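You operate a simulated robot arm through the tools that you are given. There is no shell and no other tool. Be economical: measure what you need, move in short steps, check, and stop when the job is done.

You run a simulated robot arm. Do the job below in one go: nothing can be reset, and whatever is moved stays where it is left.

JOB
Swap the test bag's AGAIN tag for LARGE, push the red handle home and seal the yellow peg.
Fine: the old tag goes into the small orange tray.

It is judged by the outcome, as a careful person would: the job done as asked, and still so three seconds after it is handed in. It fails if anything else is knocked over, pushed out of place, dropped, spilled or broken. A push-on lid holds only when it is set on centred and level and pressed home; a screw cap is set on level and turned clockwise until tight.

ROBOT AND FRAMES
A 7-joint arm with a two-finger parallel gripper, fixed in place. Base frame: the origin is at the foot of the arm, x ahead of it, y to its left, z up; the work surface is at about z = 0. Readings come in mm, rad, newtons and seconds.
With the tool pointing down near the work surface it reaches from about 240 to 620 mm from the base axis. Its first joint turns from -1.152 to 1.152 rad. Payload 2.6 kg.
The TCP is the grasp point between the finger pads, 30 mm short of the fingertips. In the tool frame z runs along the fingers and y along their closing line. The gripper opens to 94 mm. The fingers are 28 mm wide and 10 mm thick; the gripper's body (50 by 96 mm) begins 55 mm behind the TCP.
Orientation is told as [roll, pitch, yaw] about the base's x, y, z axes, in that order, counted from this pose: with the fingers straight down and closing along the base's y, the tool's x points along the base's -x, its y along +y and its z along -z.

CONTROLS
- The arm moves only by the tool servo_tool. Its argument "targets" is a list of rows, each an object of numbers (a shift or turn left out is 0, a gripper value left out holds the last): "rx", "ry", "rz": the turn, a rotation vector about the tool's x, y, z in units of 120 degrees (1.0 is 120 degrees); "x", "y", "z": the shift along the tool's x, y, z in units of 500 mm (1.0 is 500 mm); "gripper": the closure, from 0 (fully open) to 1 (shut). In form: [{"rx": .., "ry": .., "rz": .., "x": .., "y": .., "z": .., "gripper": ..}, ...]. A call has 1 to 10 rows; each row is the pose to reach, as a shift and turn from the pose commanded when the call began, along the tool's axes at that moment. A call with a number of a shift or a turn outside -1 to 1 is refused whole. A row lasts 0.2 s, in which the tool goes at most 50 mm and 0.15 rad; a call with a longer step from one row to the next is refused whole, and so is a gripper value outside its range. A pose out of reach is approached as far as the arm can. The call stops where the force on the tool passes 40 N (or 10 N more than at its start, if that is more) or the arm is blocked; 0.2 s more then pass. Each finger travels about 72 mm/s and halts on what it meets, pressing with about 36 N; the grip force reading is that of the motor and also rises with nothing between the fingers. The clock runs only during rows and for 0.2 s after the last one: add rows that repeat a pose to give the fingers time. The reply holds the time, the measured pose of the TCP, the force on the tool along the base axes, the opening and the grip force, in the units named above and with some noise.
- Cameras (640 x 400 px; columns grow to the right, rows downward): "scene" is fixed at [33.6, 428, 562.7]; the picture's right is [-0.79, -0.61, 0.00], its down [-0.35, 0.45, -0.82] and it looks along [0.50, -0.65, -0.57] (base axes); focal length 325 px, centre (320, 200). "wrist" rides on the gripper at [-37, 0, -58] in the tool frame; the picture's right is [0.00, -1.00, 0.00], its down [0.97, 0.00, -0.24] and it looks along [0.24, 0.00, 0.97] (tool axes); focal length 218 px, centre (320, 200).
- snapshot(camera): a new picture of that camera. No time passes.
- measure_at(camera, pixels): there is no depth. For up to 12 entries [column, row, z] of the newest picture of that camera ("zoom" is the newest enlarged one), the place [x, y] in the base frame at which the ray of that pixel passes the height z, good to about 3 mm. No time passes.
- inspect(camera, box): a new picture of the part [left, top, right, bottom] of that camera's present view, enlarged. No time passes.
- hand_in(): hands the job in; it is judged then, once.

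Keep the steps short. Do not move on a guess: measure, check each grasp and each placing, and mend mistakes. In all there are 80 turns and 46 pictures (those below and enlarged ones count). Leave the gripper open and the arm clear of the work at the hand-in unless told otherwise, and finish with a single line.

The tools are called after ">>>" as name(argument=value, ...) on one line, values as JSON. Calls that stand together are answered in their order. servo_tool: Moves the arm, as the interface text tells. Its arguments: {"type":"object","properties":{"targets":{"type":"array"}},"required":["targets"]} The other tools are called the same way: snapshot (camera) takes a picture; measure_at (camera, pixels) gives the place at which the rays of pixels pass given heights; inspect (camera, box) takes an enlarged picture of a part of a camera's view; hand_in () hands the job in.

At the start:

```text
clock: 0.0
eef_pos: [434.0, -94.6, 314.3]
tool_rot: [0.001, 0.0, 0.001]
force: [-0.1, -0.5, -0.7]
width: 94.1
grasp_force: 0.0
```

scene: 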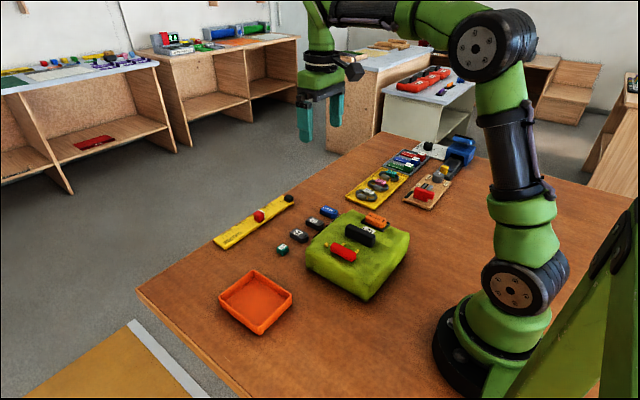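
wrist: 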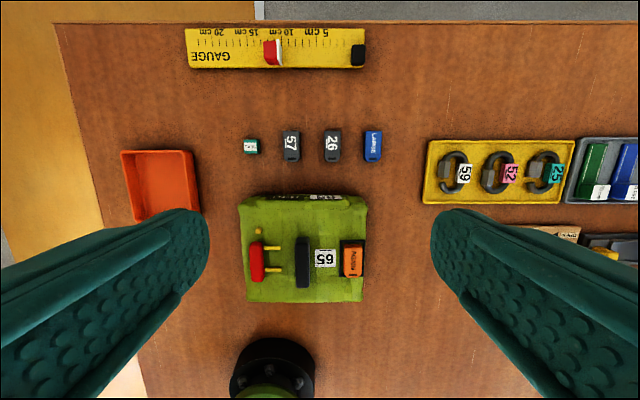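

I see a green bag with a red handle, a black handle and an orange tag, plus loose tags in front of it. I'll enlarge both views first.

>>> inspect(camera="wrist", box=[220, 120, 400, 310])

>>> inspect(camera="scene", box=[260, 180, 430, 310])

>>> inspect(camera="scene", box=[340, 120, 500, 220])

```text
2.11 times, centred on (310, 215) of wrist
```

zoom: 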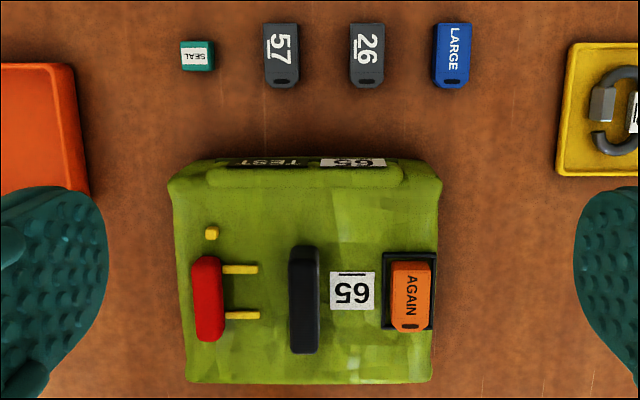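

```text
3.08 times, centred on (345, 245) of scene
```

zoom: 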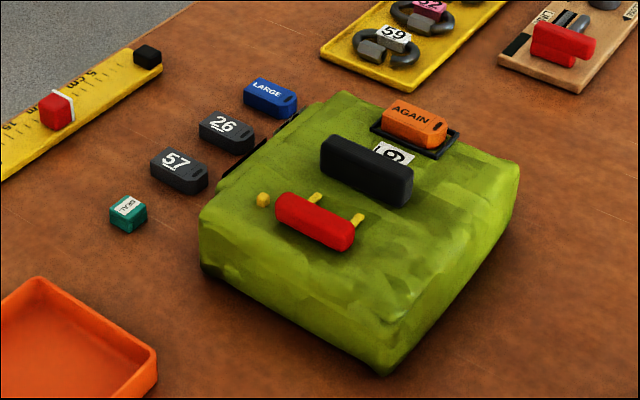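

```text
4.00 times, centred on (420, 170) of scene
```

zoom: 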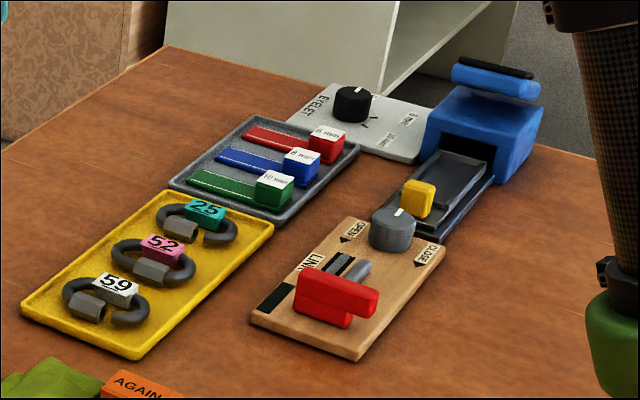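

The SEAL cap, the LARGE tag, the bag's AGAIN slot and a small yellow peg are all visible. I'll measure key points in the wrist picture: LARGE (372,147), SEAL (251,146), the bag parts and the tray.

>>> measure_at(camera="wrist", pixels=[[372, 147, 12], [251, 146, 12], [352, 259, 80], [257, 261, 80], [258, 231, 80], [302, 262, 80], [242, 302, 70], [365, 300, 70], [160, 185, 0], [352, 259, 60], [257, 261, 60], [291, 147, 12]])

>>> measure_at(camera="zoom", pixels=[[330, 300, 20], [360, 300, 20]])

>>> inspect(camera="scene", box=[315, 200, 405, 265])

>>> measure_at(camera="scene", pixels=[[376, 218, 60], [376, 218, 80], [376, 218, 100], [343, 252, 60], [343, 252, 80], [343, 252, 100], [366, 298, 0], [329, 211, 12], [282, 247, 12], [331, 246, 60], [331, 246, 80]])

```text
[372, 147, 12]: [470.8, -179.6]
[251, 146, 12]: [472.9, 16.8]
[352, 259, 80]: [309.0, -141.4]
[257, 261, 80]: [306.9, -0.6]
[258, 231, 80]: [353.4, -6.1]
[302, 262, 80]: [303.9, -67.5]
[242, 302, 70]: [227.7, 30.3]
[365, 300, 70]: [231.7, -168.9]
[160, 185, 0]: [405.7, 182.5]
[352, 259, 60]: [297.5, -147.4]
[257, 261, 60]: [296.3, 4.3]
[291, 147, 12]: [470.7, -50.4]
```

```text
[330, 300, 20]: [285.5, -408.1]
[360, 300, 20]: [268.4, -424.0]
```

```text
6.15 times, centred on (360, 232) of scene
```

zoom: 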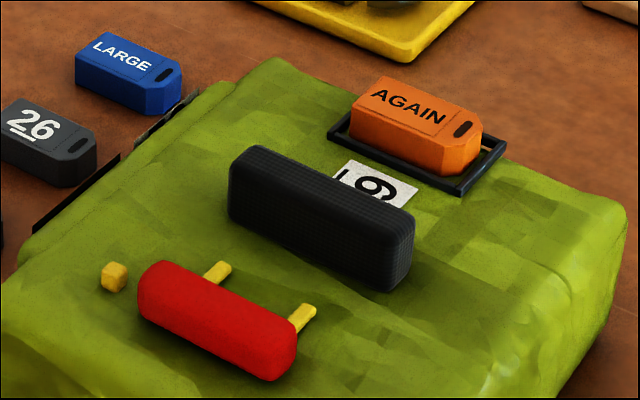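

```text
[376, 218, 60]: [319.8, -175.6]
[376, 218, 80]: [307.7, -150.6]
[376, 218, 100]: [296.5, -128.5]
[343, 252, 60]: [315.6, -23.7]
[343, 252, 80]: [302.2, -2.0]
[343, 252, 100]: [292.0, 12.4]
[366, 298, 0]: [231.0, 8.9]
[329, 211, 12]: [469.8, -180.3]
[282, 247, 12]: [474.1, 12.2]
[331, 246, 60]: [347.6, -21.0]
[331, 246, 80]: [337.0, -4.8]
```

The AGAIN tag's top reads about z≈85 and the red handle about z≈80. The red handle sits on two yellow rods that run toward −y. I'll go above the bag for a closer look.

>>> servo_tool(targets=[{"x": 0.055, "y": 0.027, "z": 0.047}, {"x": 0.11, "y": 0.054, "z": 0.094}, {"x": 0.165, "y": 0.081, "z": 0.141}, {"x": 0.22, "y": 0.109, "z": 0.188}, {"x": 0.22, "y": 0.109, "z": 0.188}])

>>> snapshot(camera="wrist")

```text
clock: 1.2
eef_pos: [323.2, -41.0, 218.4]
tool_rot: [0.001, 0.0, 0.0]
force: [0.4, 0.1, 0.0]
width: 94.3
grasp_force: 0.0
```

```text
39 pictures are left
```

wrist: 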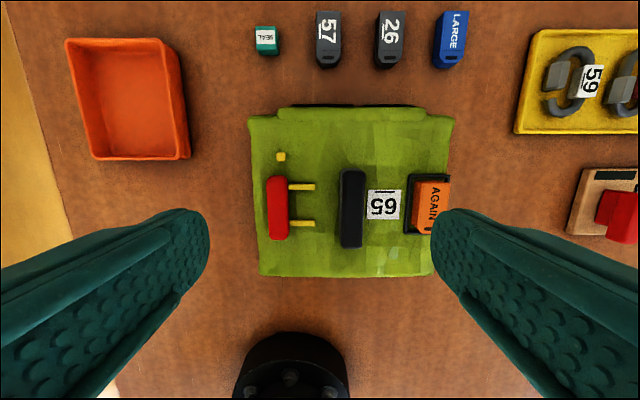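

The view is clear now. I'll enlarge the bag.

>>> inspect(camera="wrist", box=[245, 140, 345, 250])

>>> measure_at(camera="wrist", pixels=[[281, 157, 70], [281, 157, 80], [277, 208, 80], [277, 176, 80], [277, 239, 80], [315, 187, 70], [315, 224, 70], [352, 208, 90], [432, 205, 88], [289, 187, 70], [265, 39, 15], [452, 38, 20]])

>>> inspect(camera="wrist", box=[390, 160, 470, 250])

```text
3.64 times, centred on (295, 195) of wrist
```

zoom: 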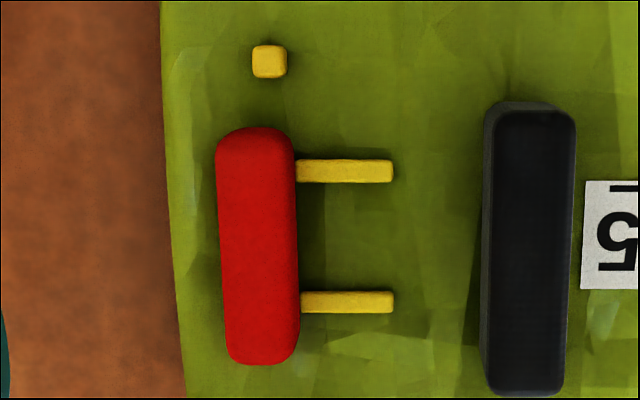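

```text
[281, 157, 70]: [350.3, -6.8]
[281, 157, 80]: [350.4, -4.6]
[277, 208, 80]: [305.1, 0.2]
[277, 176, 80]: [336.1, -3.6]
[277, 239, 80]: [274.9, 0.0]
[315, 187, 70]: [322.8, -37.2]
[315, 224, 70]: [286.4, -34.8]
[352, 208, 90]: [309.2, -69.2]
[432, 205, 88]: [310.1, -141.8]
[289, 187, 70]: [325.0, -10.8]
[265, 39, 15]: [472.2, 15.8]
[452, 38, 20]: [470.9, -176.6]
```

```text
4.44 times, centred on (430, 205) of wrist
```

zoom: 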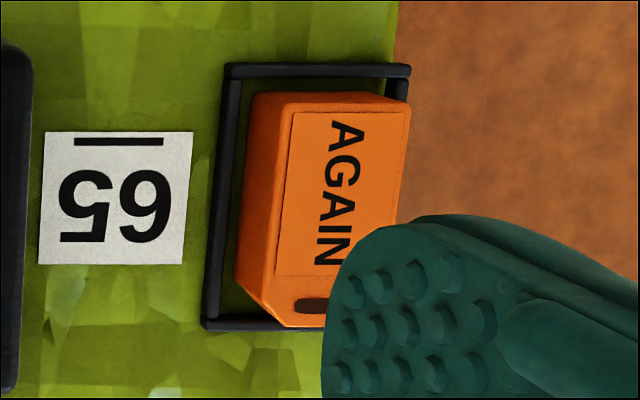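

The red handle sits at (305, 0) with rods reaching y≈−36. The peg is at (350, −6) and the AGAIN tag at (310, −142). I'll go above the tag to see how it sits in its frame.

>>> servo_tool(targets=[{"x": 0.009, "y": -0.07, "z": 0.045}, {"x": 0.018, "y": -0.14, "z": 0.09}, {"x": 0.026, "y": -0.202, "z": 0.136}, {"x": 0.026, "y": -0.202, "z": 0.136}])

>>> snapshot(camera="wrist")

>>> inspect(camera="wrist", box=[270, 150, 370, 260])

```text
clock: 2.2
eef_pos: [308.9, -144.3, 151.8]
tool_rot: [0.0, 0.0, -0.001]
force: [-0.1, 0.8, 0.0]
width: 94.0
grasp_force: 0.1
```

```text
36 pictures are left
```

wrist: 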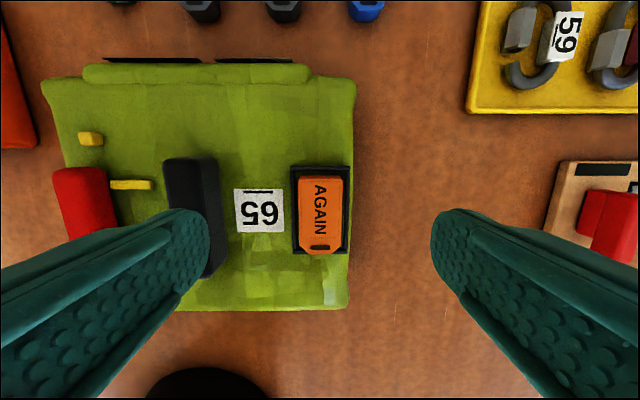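

```text
3.64 times, centred on (320, 205) of wrist
```

zoom: 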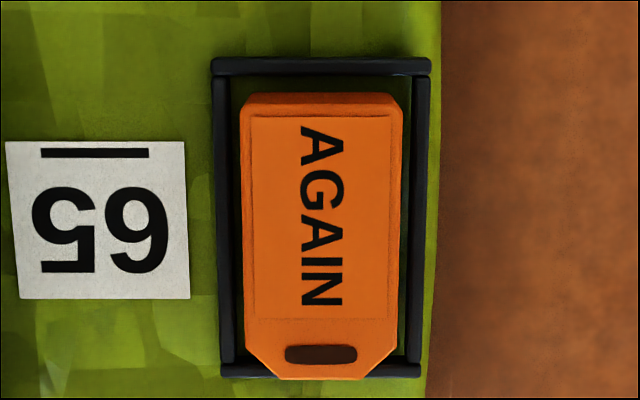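

The tag lies in a shallow frame. I'll measure its edges and the frame's corners at two heights each.

>>> measure_at(camera="wrist", pixels=[[321, 214, 85], [321, 214, 80], [300, 214, 85], [342, 214, 85], [320, 177, 85], [320, 252, 85], [293, 169, 72], [348, 169, 72], [293, 250, 72], [348, 250, 72], [90, 139, 78], [80, 205, 85]])

>>> inspect(camera="scene", box=[360, 205, 400, 235])

>>> measure_at(camera="zoom", pixels=[[320, 200, 85], [10, 10, 70]])

```text
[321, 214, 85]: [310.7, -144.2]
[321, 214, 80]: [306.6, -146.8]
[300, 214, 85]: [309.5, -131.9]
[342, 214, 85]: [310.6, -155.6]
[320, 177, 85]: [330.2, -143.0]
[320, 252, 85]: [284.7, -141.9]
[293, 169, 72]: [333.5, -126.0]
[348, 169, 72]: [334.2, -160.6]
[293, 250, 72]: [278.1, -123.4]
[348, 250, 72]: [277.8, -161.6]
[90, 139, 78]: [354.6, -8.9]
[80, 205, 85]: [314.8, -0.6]
```

```text
13.33 times, centred on (380, 220) of scene
```

zoom: 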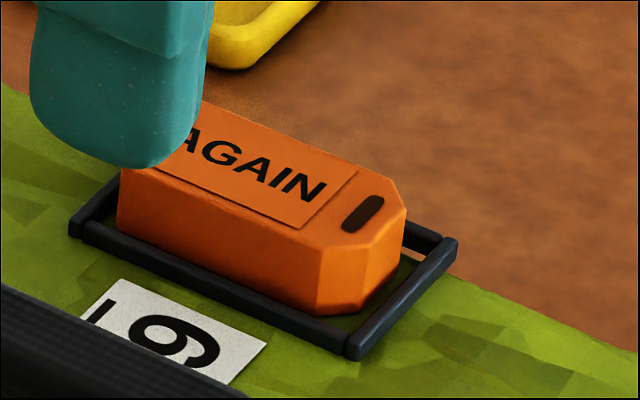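

```text
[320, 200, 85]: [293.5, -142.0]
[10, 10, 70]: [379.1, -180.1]
```

The tag is about 24×44 mm, centred near (307, −143) with its top near z≈85, and the frame is centred on it. I'll half close and lower to put the fingertips near z≈92, then check the height from the side.

>>> servo_tool(targets=[{"x": 0.003, "y": 0.002, "z": 0.02, "gripper": 0.5}, {"x": 0.003, "y": 0.002, "z": 0.04, "gripper": 0.5}, {"x": 0.003, "y": 0.002, "z": 0.06, "gripper": 0.5}, {"x": 0.003, "y": 0.002, "z": 0.06, "gripper": 0.5}])

>>> inspect(camera="scene", box=[350, 195, 410, 240])

>>> snapshot(camera="wrist")

```text
clock: 3.2
eef_pos: [308.2, -140.4, 121.8]
tool_rot: [0.0, 0.001, 0.001]
force: [-0.3, -0.6, 0.2]
width: 46.8
grasp_force: 0.0
```

```text
8.89 times, centred on (380, 218) of scene
```

zoom: 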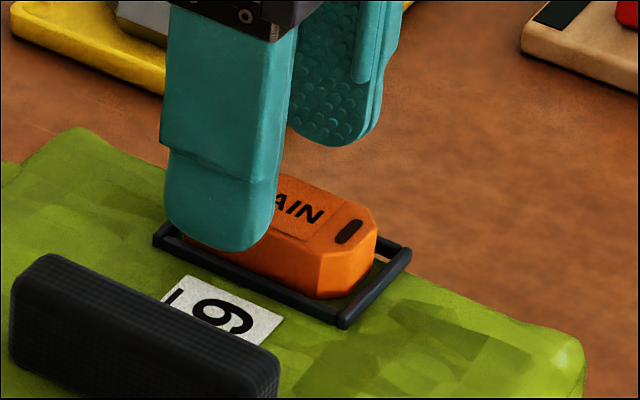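

```text
32 pictures are left
```

wrist: 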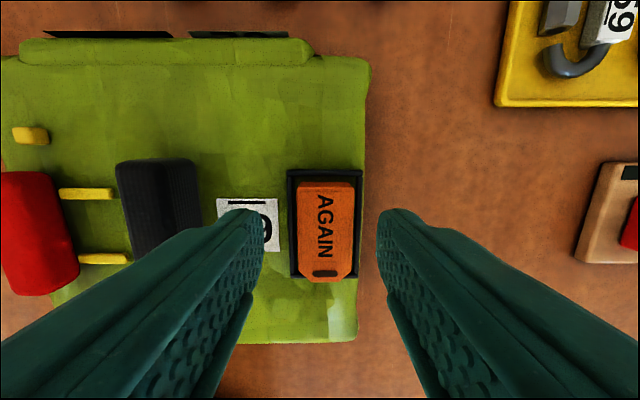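

The tag sits about 3 mm off the finger centre (column 325). I'll shift to it, lower 11 mm and close on it.

>>> servo_tool(targets=[{"y": -0.005, "z": 0.008, "gripper": 0.5}, {"y": -0.005, "z": 0.016, "gripper": 0.5}, {"y": -0.005, "z": 0.022, "gripper": 0.5}, {"y": -0.005, "z": 0.022, "gripper": 0.8}, {"y": -0.005, "z": 0.022, "gripper": 0.8}, {"y": -0.005, "z": 0.022, "gripper": 0.8}])

>>> inspect(camera="scene", box=[350, 195, 410, 240])

```text
clock: 4.6
eef_pos: [310.6, -143.5, 112.0]
tool_rot: [0.0, 0.001, 0.0]
force: [-0.7, -0.5, 0.6]
width: 24.0
grasp_force: 35.9
```

```text
8.89 times, centred on (380, 218) of scene
```

zoom: 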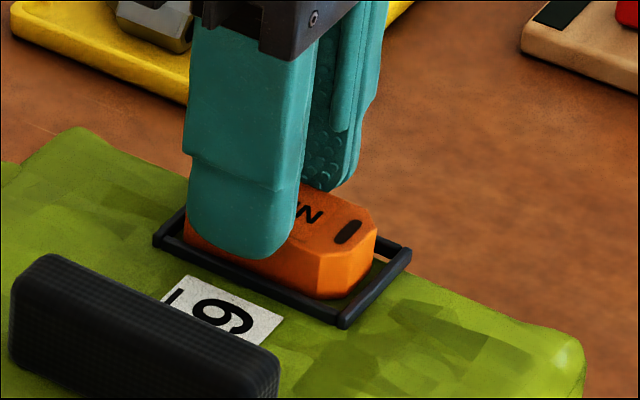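

Gripped: width 24.0, force 35.9. I'll lift straight up.

>>> servo_tool(targets=[{"z": -0.02, "gripper": 0.8}, {"z": -0.07, "gripper": 0.8}, {"z": -0.14, "gripper": 0.8}, {"z": -0.2, "gripper": 0.8}, {"z": -0.2, "gripper": 0.8}])

>>> snapshot(camera="wrist")

```text
clock: 5.8
eef_pos: [308.0, -143.7, 210.9]
tool_rot: [0.0, 0.0, 0.002]
force: [-0.9, 0.4, 0.3]
width: 24.3
grasp_force: 35.9
```

```text
30 pictures are left
```

wrist: 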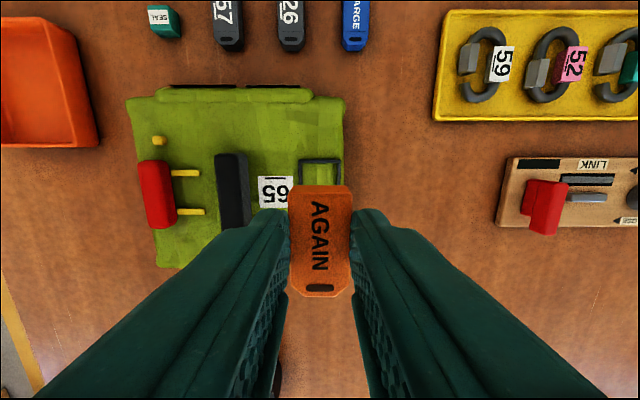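

The tag is held and the frame is empty. Next I'll carry it at height to the tray, near (405, 182).

>>> servo_tool(targets=[{"x": -0.024, "y": 0.081, "gripper": 0.8}, {"x": -0.048, "y": 0.163, "gripper": 0.8}, {"x": -0.072, "y": 0.244, "gripper": 0.8}, {"x": -0.096, "y": 0.326, "gripper": 0.8}, {"x": -0.12, "y": 0.407, "gripper": 0.8}, {"x": -0.144, "y": 0.489, "gripper": 0.8}, {"x": -0.168, "y": 0.57, "gripper": 0.8}, {"x": -0.192, "y": 0.652, "gripper": 0.8}, {"x": -0.192, "y": 0.652, "gripper": 0.8}])

>>> snapshot(camera="wrist")

```text
clock: 7.8
eef_pos: [406.1, 182.5, 209.7]
tool_rot: [-0.001, 0.0, -0.001]
force: [0.4, -0.1, 0.0]
width: 24.2
grasp_force: 35.8
```

```text
29 pictures are left
```

wrist: 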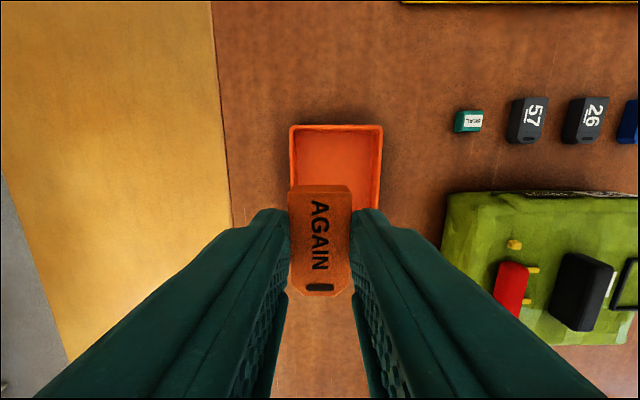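

The tray is partly hidden by the tag. I'll measure its rim corners, plus SEAL.

>>> measure_at(camera="wrist", pixels=[[291, 128, 25], [382, 128, 25], [378, 206, 25], [336, 128, 25], [468, 121, 15]])

>>> inspect(camera="scene", box=[200, 220, 320, 345])

>>> measure_at(camera="scene", pixels=[[220, 299, 25], [254, 270, 25], [293, 295, 25], [260, 330, 25]])

```text
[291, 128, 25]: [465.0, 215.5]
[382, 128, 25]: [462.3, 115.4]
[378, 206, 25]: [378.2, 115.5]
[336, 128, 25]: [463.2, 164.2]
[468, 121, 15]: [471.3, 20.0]
```

```text
3.20 times, centred on (260, 282) of scene
```

zoom: 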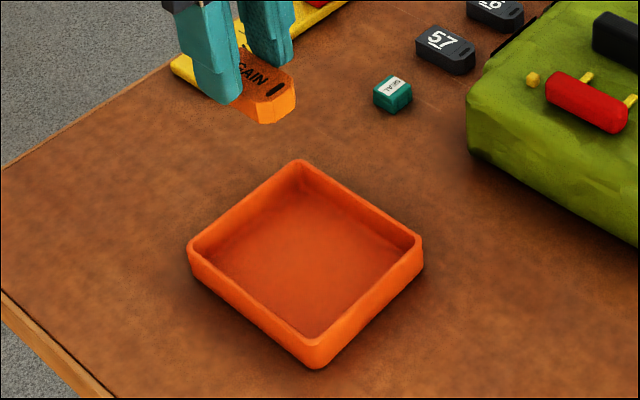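

```text
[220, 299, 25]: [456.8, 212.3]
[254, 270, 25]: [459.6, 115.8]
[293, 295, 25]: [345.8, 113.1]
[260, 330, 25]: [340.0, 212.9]
```

The tray spans x 342–462 and y 115–214, so its centre is (402, 164). I'll shift there and lower with the tag held, ending in small steps.

>>> servo_tool(targets=[{"x": 0.006, "y": -0.037, "z": 0.07, "gripper": 0.8}, {"x": 0.006, "y": -0.037, "z": 0.15, "gripper": 0.8}, {"x": 0.006, "y": -0.037, "z": 0.23, "gripper": 0.8}, {"x": 0.006, "y": -0.037, "z": 0.29, "gripper": 0.8}, {"x": 0.006, "y": -0.037, "z": 0.31, "gripper": 0.8}, {"x": 0.006, "y": -0.037, "z": 0.32, "gripper": 0.8}, {"x": 0.006, "y": -0.037, "z": 0.326, "gripper": 0.8}, {"x": 0.006, "y": -0.037, "z": 0.326, "gripper": 0.8}])

>>> inspect(camera="scene", box=[200, 220, 320, 345])

```text
clock: 9.6
eef_pos: [403.7, 164.3, 48.0]
tool_rot: [0.0, 0.0, 0.0]
force: [0.9, -0.4, -1.0]
width: 24.3
grasp_force: 35.7
```

```text
3.20 times, centred on (260, 282) of scene
```

zoom: 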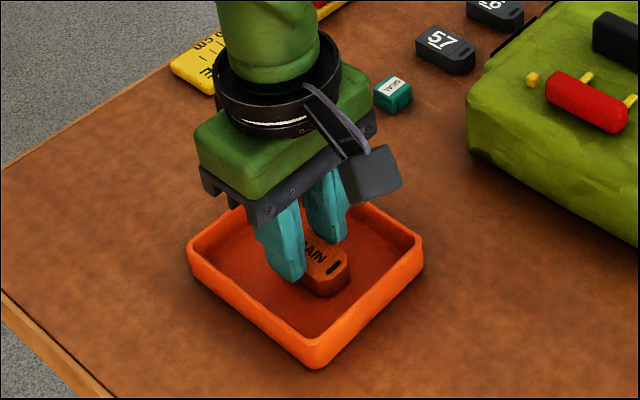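

No contact yet. I'll go down in 2 mm steps until I feel the floor.

>>> servo_tool(targets=[{"z": 0.004, "gripper": 0.8}, {"z": 0.008, "gripper": 0.8}, {"z": 0.012, "gripper": 0.8}, {"z": 0.012, "gripper": 0.8}])

```text
clock: 10.6
eef_pos: [404.6, 165.5, 43.1]
tool_rot: [0.001, -0.005, 0.001]
force: [-6.7, -1.7, 32.2]
width: 24.3
grasp_force: 35.7
```

There was 32 N of contact at z≈43, so the tag is on the tray floor. I'll open and rise.

>>> servo_tool(targets=[{"z": -0.004, "gripper": 0.8}, {"z": -0.004, "gripper": 0.5}, {"z": -0.004, "gripper": 0.5}, {"z": -0.004, "gripper": 0.5}, {"z": -0.08, "gripper": 0.5}, {"z": -0.18, "gripper": 0.5}, {"z": -0.28, "gripper": 0.5}, {"z": -0.28, "gripper": 0.5}])

>>> snapshot(camera="wrist")

```text
clock: 12.4
eef_pos: [401.3, 163.6, 182.2]
tool_rot: [-0.001, -0.001, 0.0]
force: [-0.5, -0.4, 0.3]
width: 46.9
grasp_force: 0.1
```

```text
26 pictures are left
```

wrist: 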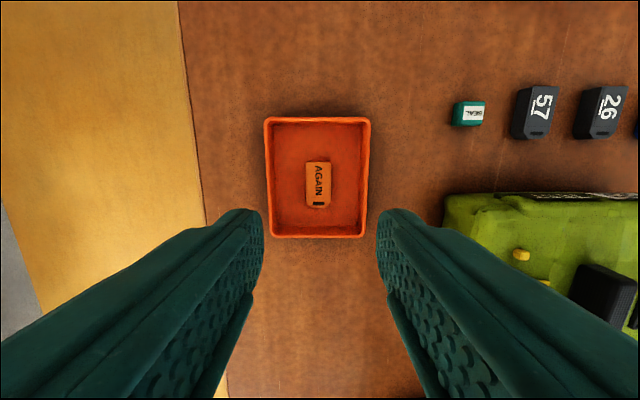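

AGAIN lies flat in the tray. I'll move to above LARGE, near (470, −178).

>>> servo_tool(targets=[{"x": -0.017, "y": -0.085, "gripper": 0.5}, {"x": -0.034, "y": -0.17, "gripper": 0.5}, {"x": -0.051, "y": -0.255, "gripper": 0.5}, {"x": -0.068, "y": -0.34, "gripper": 0.5}, {"x": -0.085, "y": -0.425, "gripper": 0.5}, {"x": -0.102, "y": -0.51, "gripper": 0.5}, {"x": -0.119, "y": -0.595, "gripper": 0.5}, {"x": -0.136, "y": -0.683, "z": 0.04, "gripper": 0.5}, {"x": -0.136, "y": -0.683, "z": 0.12, "gripper": 0.5}, {"x": -0.136, "y": -0.683, "z": 0.2, "gripper": 0.5}])

>>> snapshot(camera="wrist")

>>> measure_at(camera="wrist", pixels=[[320, 200, 14]])

```text
clock: 14.6
eef_pos: [471.8, -179.2, 80.3]
tool_rot: [0.0, 0.001, -0.001]
force: [0.1, 0.7, -0.8]
width: 47.3
grasp_force: 0.0
```

```text
25 pictures are left
```

wrist: 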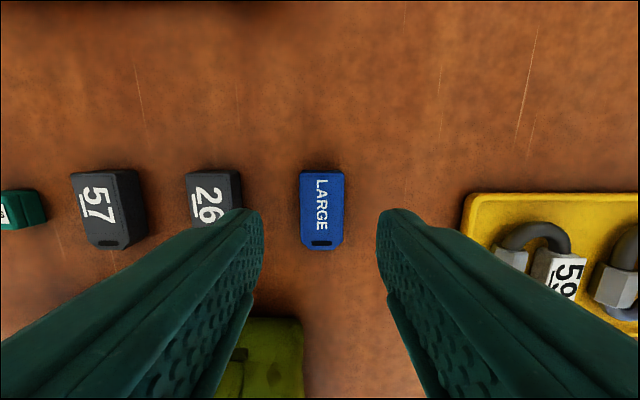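

```text
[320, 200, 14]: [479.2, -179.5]
```

LARGE is centred (column 322) at x≈472. I'll lower to TCP z≈39, the same relative grip as before, and close.

>>> servo_tool(targets=[{"y": -0.002, "z": 0.04, "gripper": 0.5}, {"y": -0.002, "z": 0.07, "gripper": 0.5}, {"y": -0.002, "z": 0.083, "gripper": 0.5}, {"y": -0.002, "z": 0.083, "gripper": 0.8}, {"y": -0.002, "z": 0.083, "gripper": 0.8}, {"y": -0.002, "z": 0.083, "gripper": 0.8}, {"y": -0.002, "z": 0.083, "gripper": 0.8}])

```text
clock: 16.2
eef_pos: [471.2, -178.2, 40.4]
tool_rot: [-0.001, 0.001, -0.001]
force: [0.1, -0.8, 0.0]
width: 24.3
grasp_force: 36.0
```

Gripped at 24.3. I'll lift and go over the frame at about (307, −143).

>>> servo_tool(targets=[{"z": -0.04, "gripper": 0.8}, {"z": -0.12, "gripper": 0.8}, {"z": -0.21, "gripper": 0.8}, {"z": -0.3, "gripper": 0.8}, {"x": 0.08, "y": 0.017, "z": -0.32, "gripper": 0.8}, {"x": 0.16, "y": 0.034, "z": -0.32, "gripper": 0.8}, {"x": 0.24, "y": 0.051, "z": -0.32, "gripper": 0.8}, {"x": 0.324, "y": 0.07, "z": -0.32, "gripper": 0.8}, {"x": 0.324, "y": 0.07, "z": -0.32, "gripper": 0.8}])

>>> snapshot(camera="wrist")

```text
clock: 18.2
eef_pos: [306.5, -142.5, 199.0]
tool_rot: [0.002, 0.0, 0.0]
force: [0.2, -0.5, -0.6]
width: 24.6
grasp_force: 36.2
```

```text
24 pictures are left
```

wrist: 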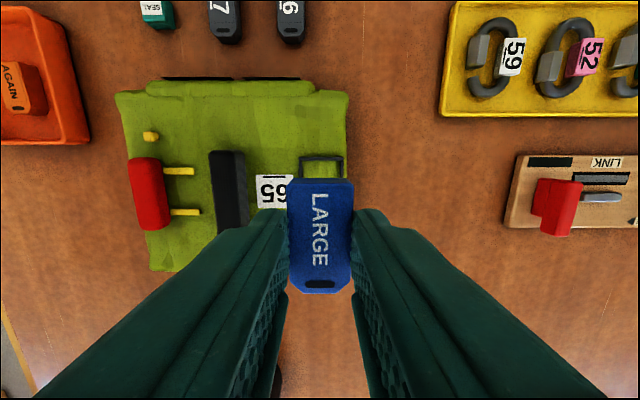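

I'll measure the held tag's ends (top at z≈173) and the frame's far edge.

>>> measure_at(camera="wrist", pixels=[[320, 180, 173], [320, 292, 173], [289, 230, 173], [352, 230, 173], [299, 157, 76], [343, 157, 76], [321, 157, 76], [321, 163, 75]])

```text
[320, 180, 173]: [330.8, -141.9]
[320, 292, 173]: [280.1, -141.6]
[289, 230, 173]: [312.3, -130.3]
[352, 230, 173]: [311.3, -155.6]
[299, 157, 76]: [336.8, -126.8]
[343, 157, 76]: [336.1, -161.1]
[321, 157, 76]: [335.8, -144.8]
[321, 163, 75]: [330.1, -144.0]
```

Tag centre is about (305.5, −142.5) and frame centre about (307, −144). I'll correct by 1 mm each way and lower to just above the frame.

>>> servo_tool(targets=[{"x": -0.002, "y": -0.002, "z": 0.05, "gripper": 0.8}, {"x": -0.002, "y": -0.002, "z": 0.1, "gripper": 0.8}, {"x": -0.002, "y": -0.002, "z": 0.14, "gripper": 0.8}, {"x": -0.002, "y": -0.002, "z": 0.154, "gripper": 0.8}, {"x": -0.002, "y": -0.002, "z": 0.154, "gripper": 0.8}])

>>> inspect(camera="scene", box=[350, 195, 410, 240])

>>> inspect(camera="wrist", box=[260, 140, 380, 310])

```text
clock: 19.4
eef_pos: [308.2, -144.0, 123.7]
tool_rot: [0.0, 0.0, 0.0]
force: [-0.7, -0.2, 0.0]
width: 24.5
grasp_force: 35.7
```

```text
8.89 times, centred on (380, 218) of scene
```

zoom: 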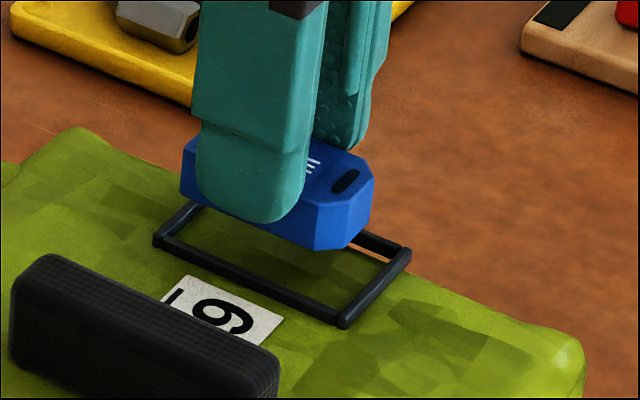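

```text
2.35 times, centred on (320, 225) of wrist
```

zoom: 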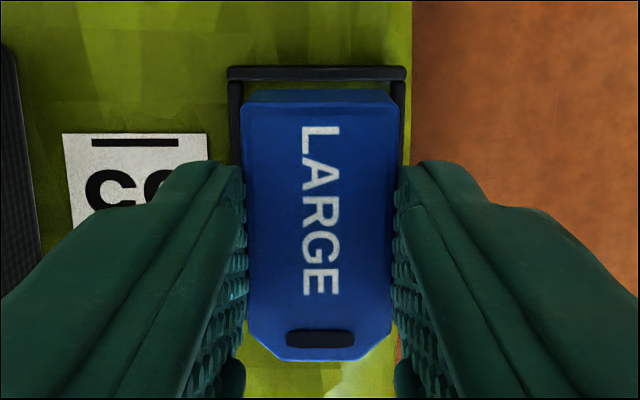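

Aligned sideways, with a little more gap on the far side. I'll shift 1 mm in +x and lower in small steps to contact.

>>> servo_tool(targets=[{"x": -0.002, "z": 0.008, "gripper": 0.8}, {"x": -0.002, "z": 0.014, "gripper": 0.8}, {"x": -0.002, "z": 0.018, "gripper": 0.8}, {"x": -0.002, "z": 0.022, "gripper": 0.8}, {"x": -0.002, "z": 0.022, "gripper": 0.8}])

>>> inspect(camera="scene", box=[350, 195, 410, 240])

```text
clock: 20.6
eef_pos: [310.5, -143.6, 112.6]
tool_rot: [0.001, -0.001, 0.0]
force: [-0.9, -0.6, 0.0]
width: 24.4
grasp_force: 36.2
```

```text
8.89 times, centred on (380, 218) of scene
```

zoom: 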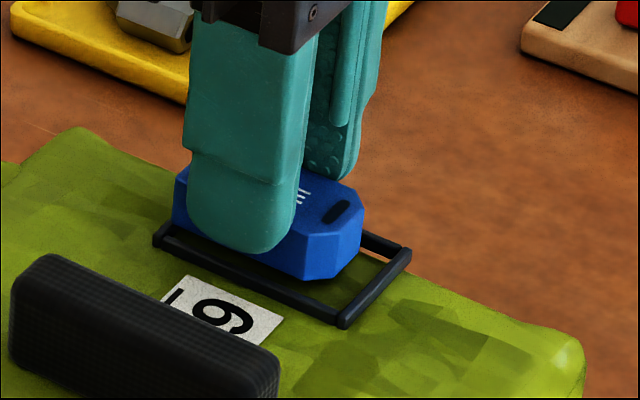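

Compared with how AGAIN sat, LARGE is about 3 mm higher and 2–3 mm too far in +x. I'll move back 2.5 mm and lower until it touches.

>>> servo_tool(targets=[{"x": 0.005, "z": 0.0, "gripper": 0.8}, {"x": 0.005, "z": 0.003, "gripper": 0.8}, {"x": 0.005, "z": 0.006, "gripper": 0.8}, {"x": 0.005, "z": 0.006, "gripper": 0.8}])

>>> inspect(camera="scene", box=[350, 195, 410, 240])

```text
clock: 21.6
eef_pos: [309.0, -144.0, 108.9]
tool_rot: [-0.001, -0.001, -0.001]
force: [-0.5, -0.1, -0.3]
width: 24.4
grasp_force: 35.6
```

```text
8.89 times, centred on (380, 218) of scene
```

zoom: 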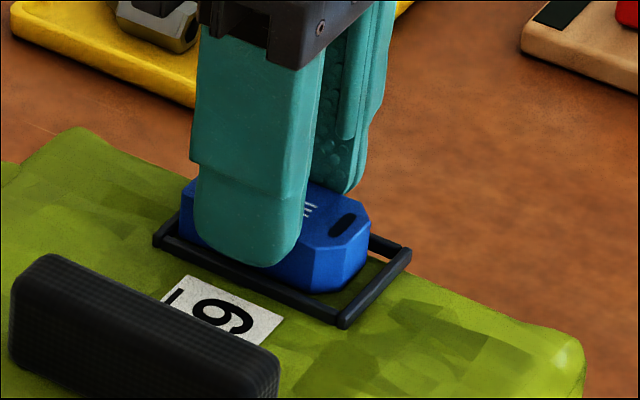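

Nearly seated and still no force. I'll go another 1 mm back and down in 1 mm steps.

>>> servo_tool(targets=[{"x": 0.002, "z": 0.002, "gripper": 0.8}, {"x": 0.002, "z": 0.004, "gripper": 0.8}, {"x": 0.002, "z": 0.005, "gripper": 0.8}, {"x": 0.002, "z": 0.005, "gripper": 0.8}])

```text
clock: 22.6
eef_pos: [307.0, -145.4, 108.4]
tool_rot: [-0.002, -0.003, 0.001]
force: [-6.6, 3.2, 30.8]
width: 24.5
grasp_force: 36.2
```

Contact is 31 N at z≈108. I'll ease off 1 mm, release and rise.

>>> servo_tool(targets=[{"z": -0.002, "gripper": 0.8}, {"z": -0.002, "gripper": 0.5}, {"z": -0.002, "gripper": 0.5}, {"z": -0.002, "gripper": 0.5}, {"z": -0.05, "gripper": 0.5}, {"z": -0.1, "gripper": 0.5}, {"z": -0.1, "gripper": 0.5}])

>>> inspect(camera="scene", box=[350, 195, 410, 240])

>>> snapshot(camera="wrist")

```text
clock: 24.2
eef_pos: [307.6, -145.9, 158.6]
tool_rot: [-0.001, 0.0, 0.002]
force: [0.1, 0.2, 0.0]
width: 46.9
grasp_force: 0.0
```

```text
8.89 times, centred on (380, 218) of scene
```

zoom: 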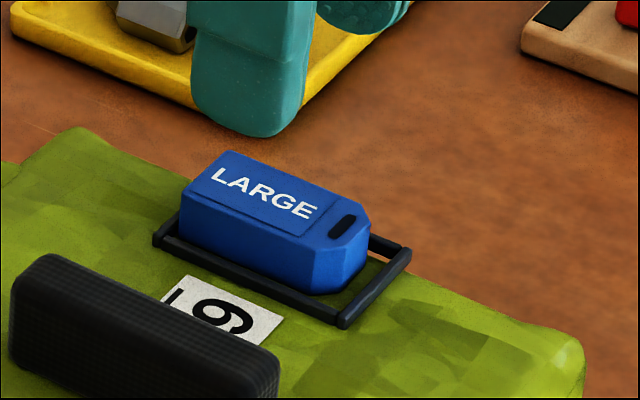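

```text
18 pictures are left
```

wrist: 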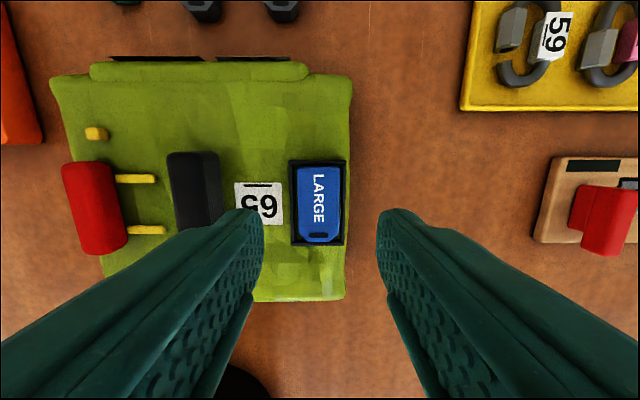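

LARGE is in the frame. One enlarged check that it isn't sitting on the far rail.

>>> inspect(camera="wrist", box=[270, 145, 370, 260])

```text
3.48 times, centred on (320, 202) of wrist
```

zoom: 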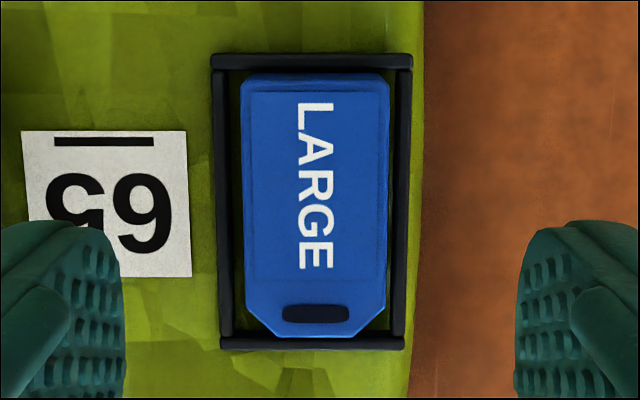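

LARGE is fully inside the frame. Now the red handle, with its +y face at about y≈10. I'll close the fingers and go to y≈40 beside it.

>>> servo_tool(targets=[{"x": 0.004, "y": 0.08, "gripper": 1}, {"x": 0.004, "y": 0.16, "gripper": 1}, {"x": 0.004, "y": 0.24, "gripper": 1}, {"x": 0.004, "y": 0.31, "gripper": 1}, {"x": 0.004, "y": 0.376, "gripper": 1}, {"x": 0.004, "y": 0.376, "z": 0.05, "gripper": 1}, {"x": 0.004, "y": 0.376, "z": 0.1, "gripper": 1}, {"x": 0.004, "y": 0.376, "z": 0.106, "gripper": 1}, {"x": 0.004, "y": 0.376, "z": 0.106, "gripper": 1}])

>>> inspect(camera="scene", box=[305, 205, 405, 280])

>>> snapshot(camera="wrist")

```text
clock: 26.2
eef_pos: [304.4, 43.3, 103.8]
tool_rot: [0.0, 0.001, 0.0]
force: [0.6, -0.1, -0.3]
width: 0.0
grasp_force: 33.3
```

```text
5.33 times, centred on (355, 242) of scene
```

zoom: 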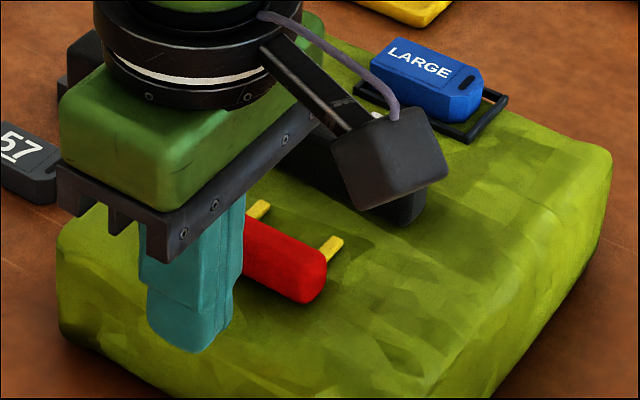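

```text
15 pictures are left
```

wrist: 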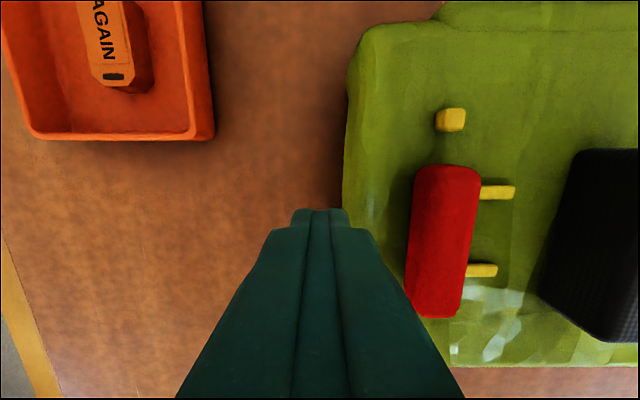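

The fingers line up with the handle's middle (row ~236). I'll measure the handle faces and the peg.

>>> measure_at(camera="wrist", pixels=[[409, 236, 80], [470, 236, 84], [445, 167, 84], [440, 314, 84], [515, 192, 70], [451, 119, 78], [451, 119, 84], [437, 110, 80], [465, 130, 80], [573, 200, 95]])

```text
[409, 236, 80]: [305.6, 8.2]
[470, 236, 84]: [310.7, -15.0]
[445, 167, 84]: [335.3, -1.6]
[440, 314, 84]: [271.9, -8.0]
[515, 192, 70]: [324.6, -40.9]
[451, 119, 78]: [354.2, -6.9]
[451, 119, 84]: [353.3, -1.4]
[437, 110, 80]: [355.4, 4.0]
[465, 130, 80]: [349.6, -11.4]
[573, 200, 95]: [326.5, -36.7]
```

The handle's face is at y≈9, so contact should come at TCP y≈19. I'll approach and push a few mm at a time.

>>> servo_tool(targets=[{"y": -0.03, "gripper": 1}, {"y": -0.044, "gripper": 1}, {"y": -0.054, "gripper": 1}, {"y": -0.062, "gripper": 1}, {"y": -0.07, "gripper": 1}, {"y": -0.07, "gripper": 1}])

>>> snapshot(camera="wrist")

```text
clock: 27.6
eef_pos: [303.7, 10.4, 104.3]
tool_rot: [-0.001, -0.001, 0.0]
force: [-0.2, 5.9, -0.2]
width: 0.4
grasp_force: 33.0
```

```text
14 pictures are left
```

wrist: 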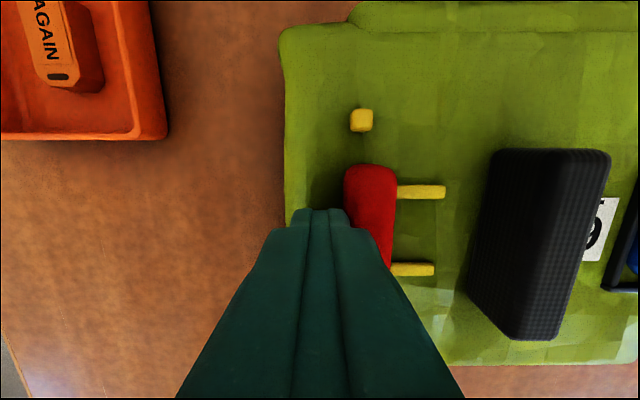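

The handle and its prongs have moved a few mm together against about 6 N. I'll continue pushing 15 mm in small steps.

>>> servo_tool(targets=[{"y": -0.008, "gripper": 1}, {"y": -0.016, "gripper": 1}, {"y": -0.024, "gripper": 1}, {"y": -0.03, "gripper": 1}, {"y": -0.03, "gripper": 1}])

>>> snapshot(camera="wrist")

```text
clock: 28.8
eef_pos: [305.5, -7.1, 104.2]
tool_rot: [0.0, -0.001, 0.0]
force: [0.6, 4.1, 1.1]
width: 0.0
grasp_force: 33.3
```

```text
13 pictures are left
```

wrist: 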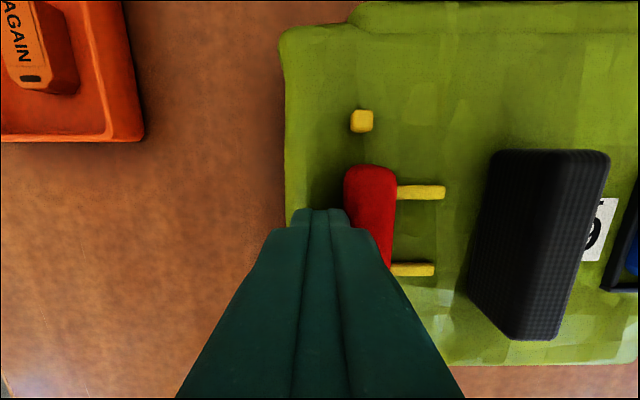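

The tray now sits further left in the view while the bag has kept its place relative to the gripper, so the bag itself is sliding. I'm stopping the push. I'll measure the parts to see whether the handle moved at all on the bag.

>>> measure_at(camera="wrist", pixels=[[445, 192, 70], [361, 120, 80], [344, 190, 84], [395, 190, 84], [434, 269, 70], [285, 200, 68], [492, 160, 95], [609, 160, 95], [602, 226, 70]])

>>> servo_tool(targets=[{"y": 0.03, "gripper": 1}, {"y": 0.06, "gripper": 1}, {"y": 0.06, "z": -0.08, "gripper": 1}, {"y": 0.06, "z": -0.16, "gripper": 0.5}, {"x": -0.03, "y": 0.0, "z": -0.23, "gripper": 0.0}, {"x": -0.03, "y": -0.07, "z": -0.23, "gripper": 0.0}, {"x": -0.03, "y": -0.07, "z": -0.23, "gripper": 0.0}, {"x": -0.03, "y": -0.07, "z": -0.23, "gripper": 0.0}])

>>> snapshot(camera="wrist")

```text
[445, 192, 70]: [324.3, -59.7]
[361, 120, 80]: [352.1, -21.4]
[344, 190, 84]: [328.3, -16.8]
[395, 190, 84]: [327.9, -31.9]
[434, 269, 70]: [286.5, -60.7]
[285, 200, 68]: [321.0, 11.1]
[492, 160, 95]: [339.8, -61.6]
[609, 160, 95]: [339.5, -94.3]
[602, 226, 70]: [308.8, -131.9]
```

```text
clock: 30.6
eef_pos: [319.6, -41.5, 218.4]
tool_rot: [0.001, 0.001, 0.0]
force: [-0.5, -0.2, 0.7]
width: 93.9
grasp_force: 0.1
```

```text
12 pictures are left
```

wrist: 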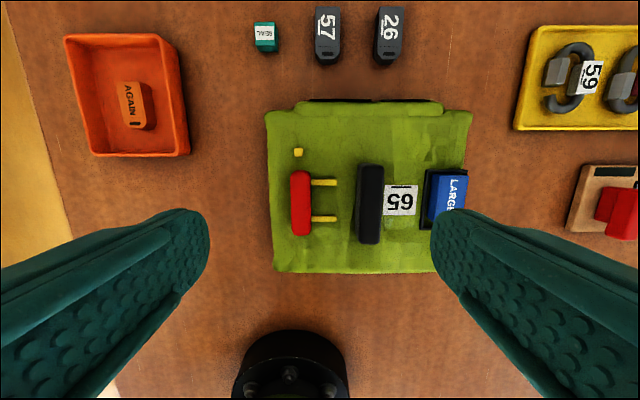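

From the same viewpoint as before, the bag slid about 16 mm in −y and the handle went only about 5 mm in. A plain push just drags the bag. The black bar is part of the bag, so squeezing red against it avoids a net force on the bag. I'll measure the span.

>>> measure_at(camera="wrist", pixels=[[291, 204, 82], [312, 204, 82], [357, 204, 90], [384, 204, 95], [384, 204, 85], [298, 153, 78], [336, 219, 70], [300, 172, 82], [300, 236, 82], [268, 125, 60], [277, 270, 60], [471, 118, 60]])

>>> inspect(camera="wrist", box=[262, 140, 402, 255])

>>> inspect(camera="scene", box=[315, 200, 405, 265])

```text
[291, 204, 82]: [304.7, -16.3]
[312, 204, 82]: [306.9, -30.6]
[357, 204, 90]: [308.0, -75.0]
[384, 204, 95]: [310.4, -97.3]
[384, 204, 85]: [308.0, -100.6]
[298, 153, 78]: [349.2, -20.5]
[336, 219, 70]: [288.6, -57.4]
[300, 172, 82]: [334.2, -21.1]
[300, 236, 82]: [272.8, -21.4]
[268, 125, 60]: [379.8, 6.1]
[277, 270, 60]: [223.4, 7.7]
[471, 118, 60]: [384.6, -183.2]
```

```text
3.48 times, centred on (332, 198) of wrist
```

zoom: 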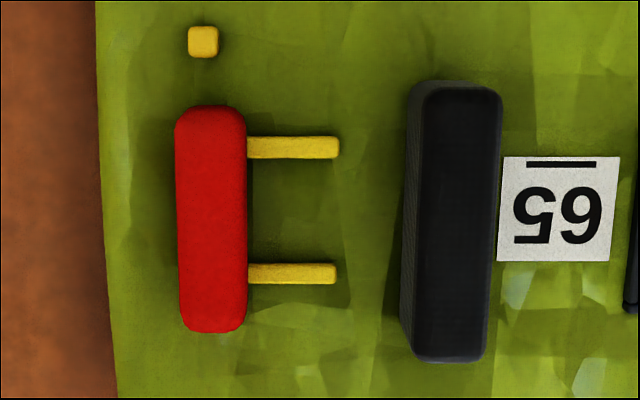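

```text
6.15 times, centred on (360, 232) of scene
```

zoom: 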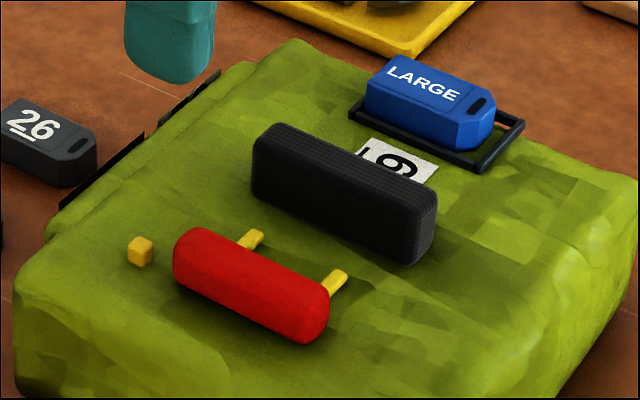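

Red's outer face is at y≈−15 and black's far face at ≈−98. That is an 83 mm span centred on y≈−57, which fits inside the 94 mm opening. I'll move above it and lower to just over the bars.

>>> servo_tool(targets=[{"x": 0.029, "y": -0.031, "z": 0.06, "gripper": 0}, {"x": 0.029, "y": -0.031, "z": 0.12, "gripper": 0}, {"x": 0.029, "y": -0.031, "z": 0.164, "gripper": 0}, {"x": 0.029, "y": -0.031, "z": 0.164, "gripper": 0}])

>>> snapshot(camera="wrist")

```text
clock: 31.6
eef_pos: [305.4, -57.7, 135.3]
tool_rot: [0.0, -0.001, 0.0]
force: [0.2, 0.4, 0.1]
width: 94.1
grasp_force: 0.1
```

```text
9 pictures are left
```

wrist: 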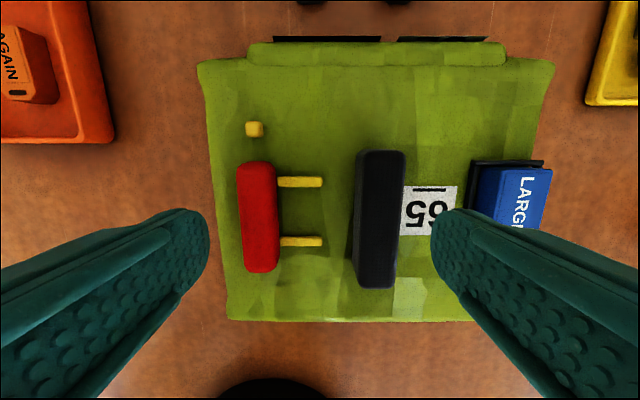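

Red's outer edge is at y≈−18 and black's far edge at ≈−91, so both are well inside the fingers. I'll shift +2 mm, lower to tip z≈76 and close gradually.

>>> servo_tool(targets=[{"y": 0.005, "z": 0.02, "gripper": 0}, {"y": 0.005, "z": 0.04, "gripper": 0}, {"y": 0.005, "z": 0.056, "gripper": 0}, {"y": 0.005, "z": 0.056, "gripper": 0.15}, {"y": 0.005, "z": 0.056, "gripper": 0.22}, {"y": 0.005, "z": 0.056, "gripper": 0.27}, {"y": 0.005, "z": 0.056, "gripper": 0.32}, {"y": 0.005, "z": 0.056, "gripper": 0.32}])

```text
clock: 33.4
eef_pos: [305.9, -54.4, 109.7]
tool_rot: [-0.001, 0.0, -0.001]
force: [0.7, -4.3, -0.5]
width: 79.6
grasp_force: 36.0
```

The fingers stalled at 79.6 mm with 36 N. I'll look at what they're touching.

>>> snapshot(camera="wrist")

```text
8 pictures are left
```

wrist: 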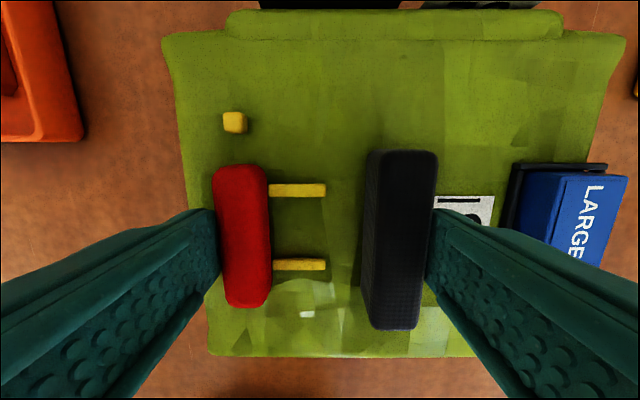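

The fingers are firmly on both bars. The handle moved about 5.5 mm earlier against under 6 N and now stays put under 36 N, so it looks hard against its stop. I'll hold the squeeze longer to confirm, then use this grip to slide the bag back +y by the ~14 mm it was dragged.

>>> servo_tool(targets=[{"gripper": 0.5}, {"gripper": 0.5}, {"gripper": 0.5}, {"gripper": 0.5}, {"y": 0.007, "gripper": 0.5}, {"y": 0.014, "gripper": 0.5}, {"y": 0.021, "gripper": 0.5}, {"y": 0.028, "gripper": 0.5}, {"y": 0.028, "gripper": 0.5}])

```text
clock: 35.4
eef_pos: [306.1, -40.8, 108.9]
tool_rot: [-0.001, -0.001, -0.001]
force: [-0.3, -8.4, 10.3]
width: 79.6
grasp_force: 35.8
```

The width held at 79.6, so the handle is at its stop. I'll release, rise to the earlier viewpoint (323, −41, 218) and compare the bag's place (peg was at pixel (281,157)).

>>> servo_tool(targets=[{"gripper": 0.0}, {"gripper": 0.0}, {"gripper": 0.0}, {"z": -0.05, "gripper": 0.0}, {"x": -0.015, "z": -0.13, "gripper": 0.0}, {"x": -0.034, "z": -0.219, "gripper": 0.0}, {"x": -0.034, "z": -0.219, "gripper": 0.0}])

>>> snapshot(camera="wrist")

```text
clock: 37.0
eef_pos: [323.3, -38.5, 220.4]
tool_rot: [-0.001, -0.001, 0.001]
force: [-0.4, 0.0, 0.0]
width: 93.9
grasp_force: 0.0
```

```text
7 pictures are left
```

wrist: 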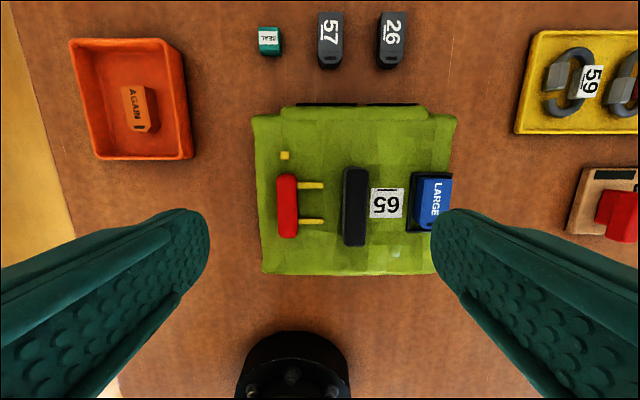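

The bag is back within about 1 mm, and the handle sits about 6 mm further in than at the start. Next I'll go above the SEAL cap at about (472, 17) and look closely.

>>> servo_tool(targets=[{"x": -0.07, "y": 0.025, "gripper": 0.5}, {"x": -0.14, "y": 0.05, "gripper": 0.5}, {"x": -0.21, "y": 0.075, "gripper": 0.5}, {"x": -0.28, "y": 0.1, "z": 0.05, "gripper": 0.5}, {"x": -0.31, "y": 0.111, "z": 0.12, "gripper": 0.5}, {"x": -0.31, "y": 0.111, "z": 0.2, "gripper": 0.5}, {"x": -0.31, "y": 0.111, "z": 0.26, "gripper": 0.5}, {"x": -0.31, "y": 0.111, "z": 0.26, "gripper": 0.5}])

>>> inspect(camera="wrist", box=[260, 150, 380, 270])

>>> measure_at(camera="zoom", pixels=[[320, 200, 15]])

```text
clock: 38.8
eef_pos: [475.9, 14.2, 86.9]
tool_rot: [0.0, 0.0, 0.001]
force: [-0.1, -0.6, 0.6]
width: 47.4
grasp_force: 0.0
```

```text
3.33 times, centred on (320, 210) of wrist
```

zoom: 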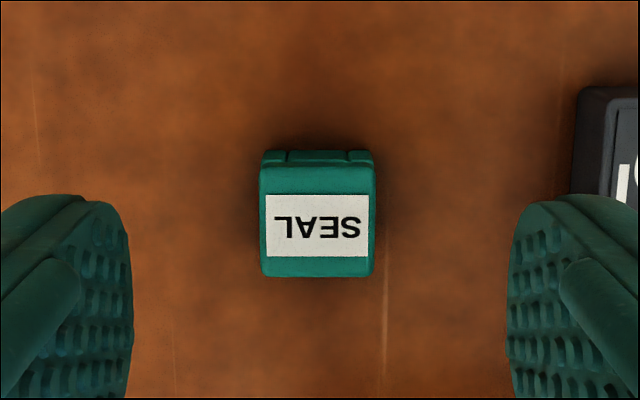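

```text
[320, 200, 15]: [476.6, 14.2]
```

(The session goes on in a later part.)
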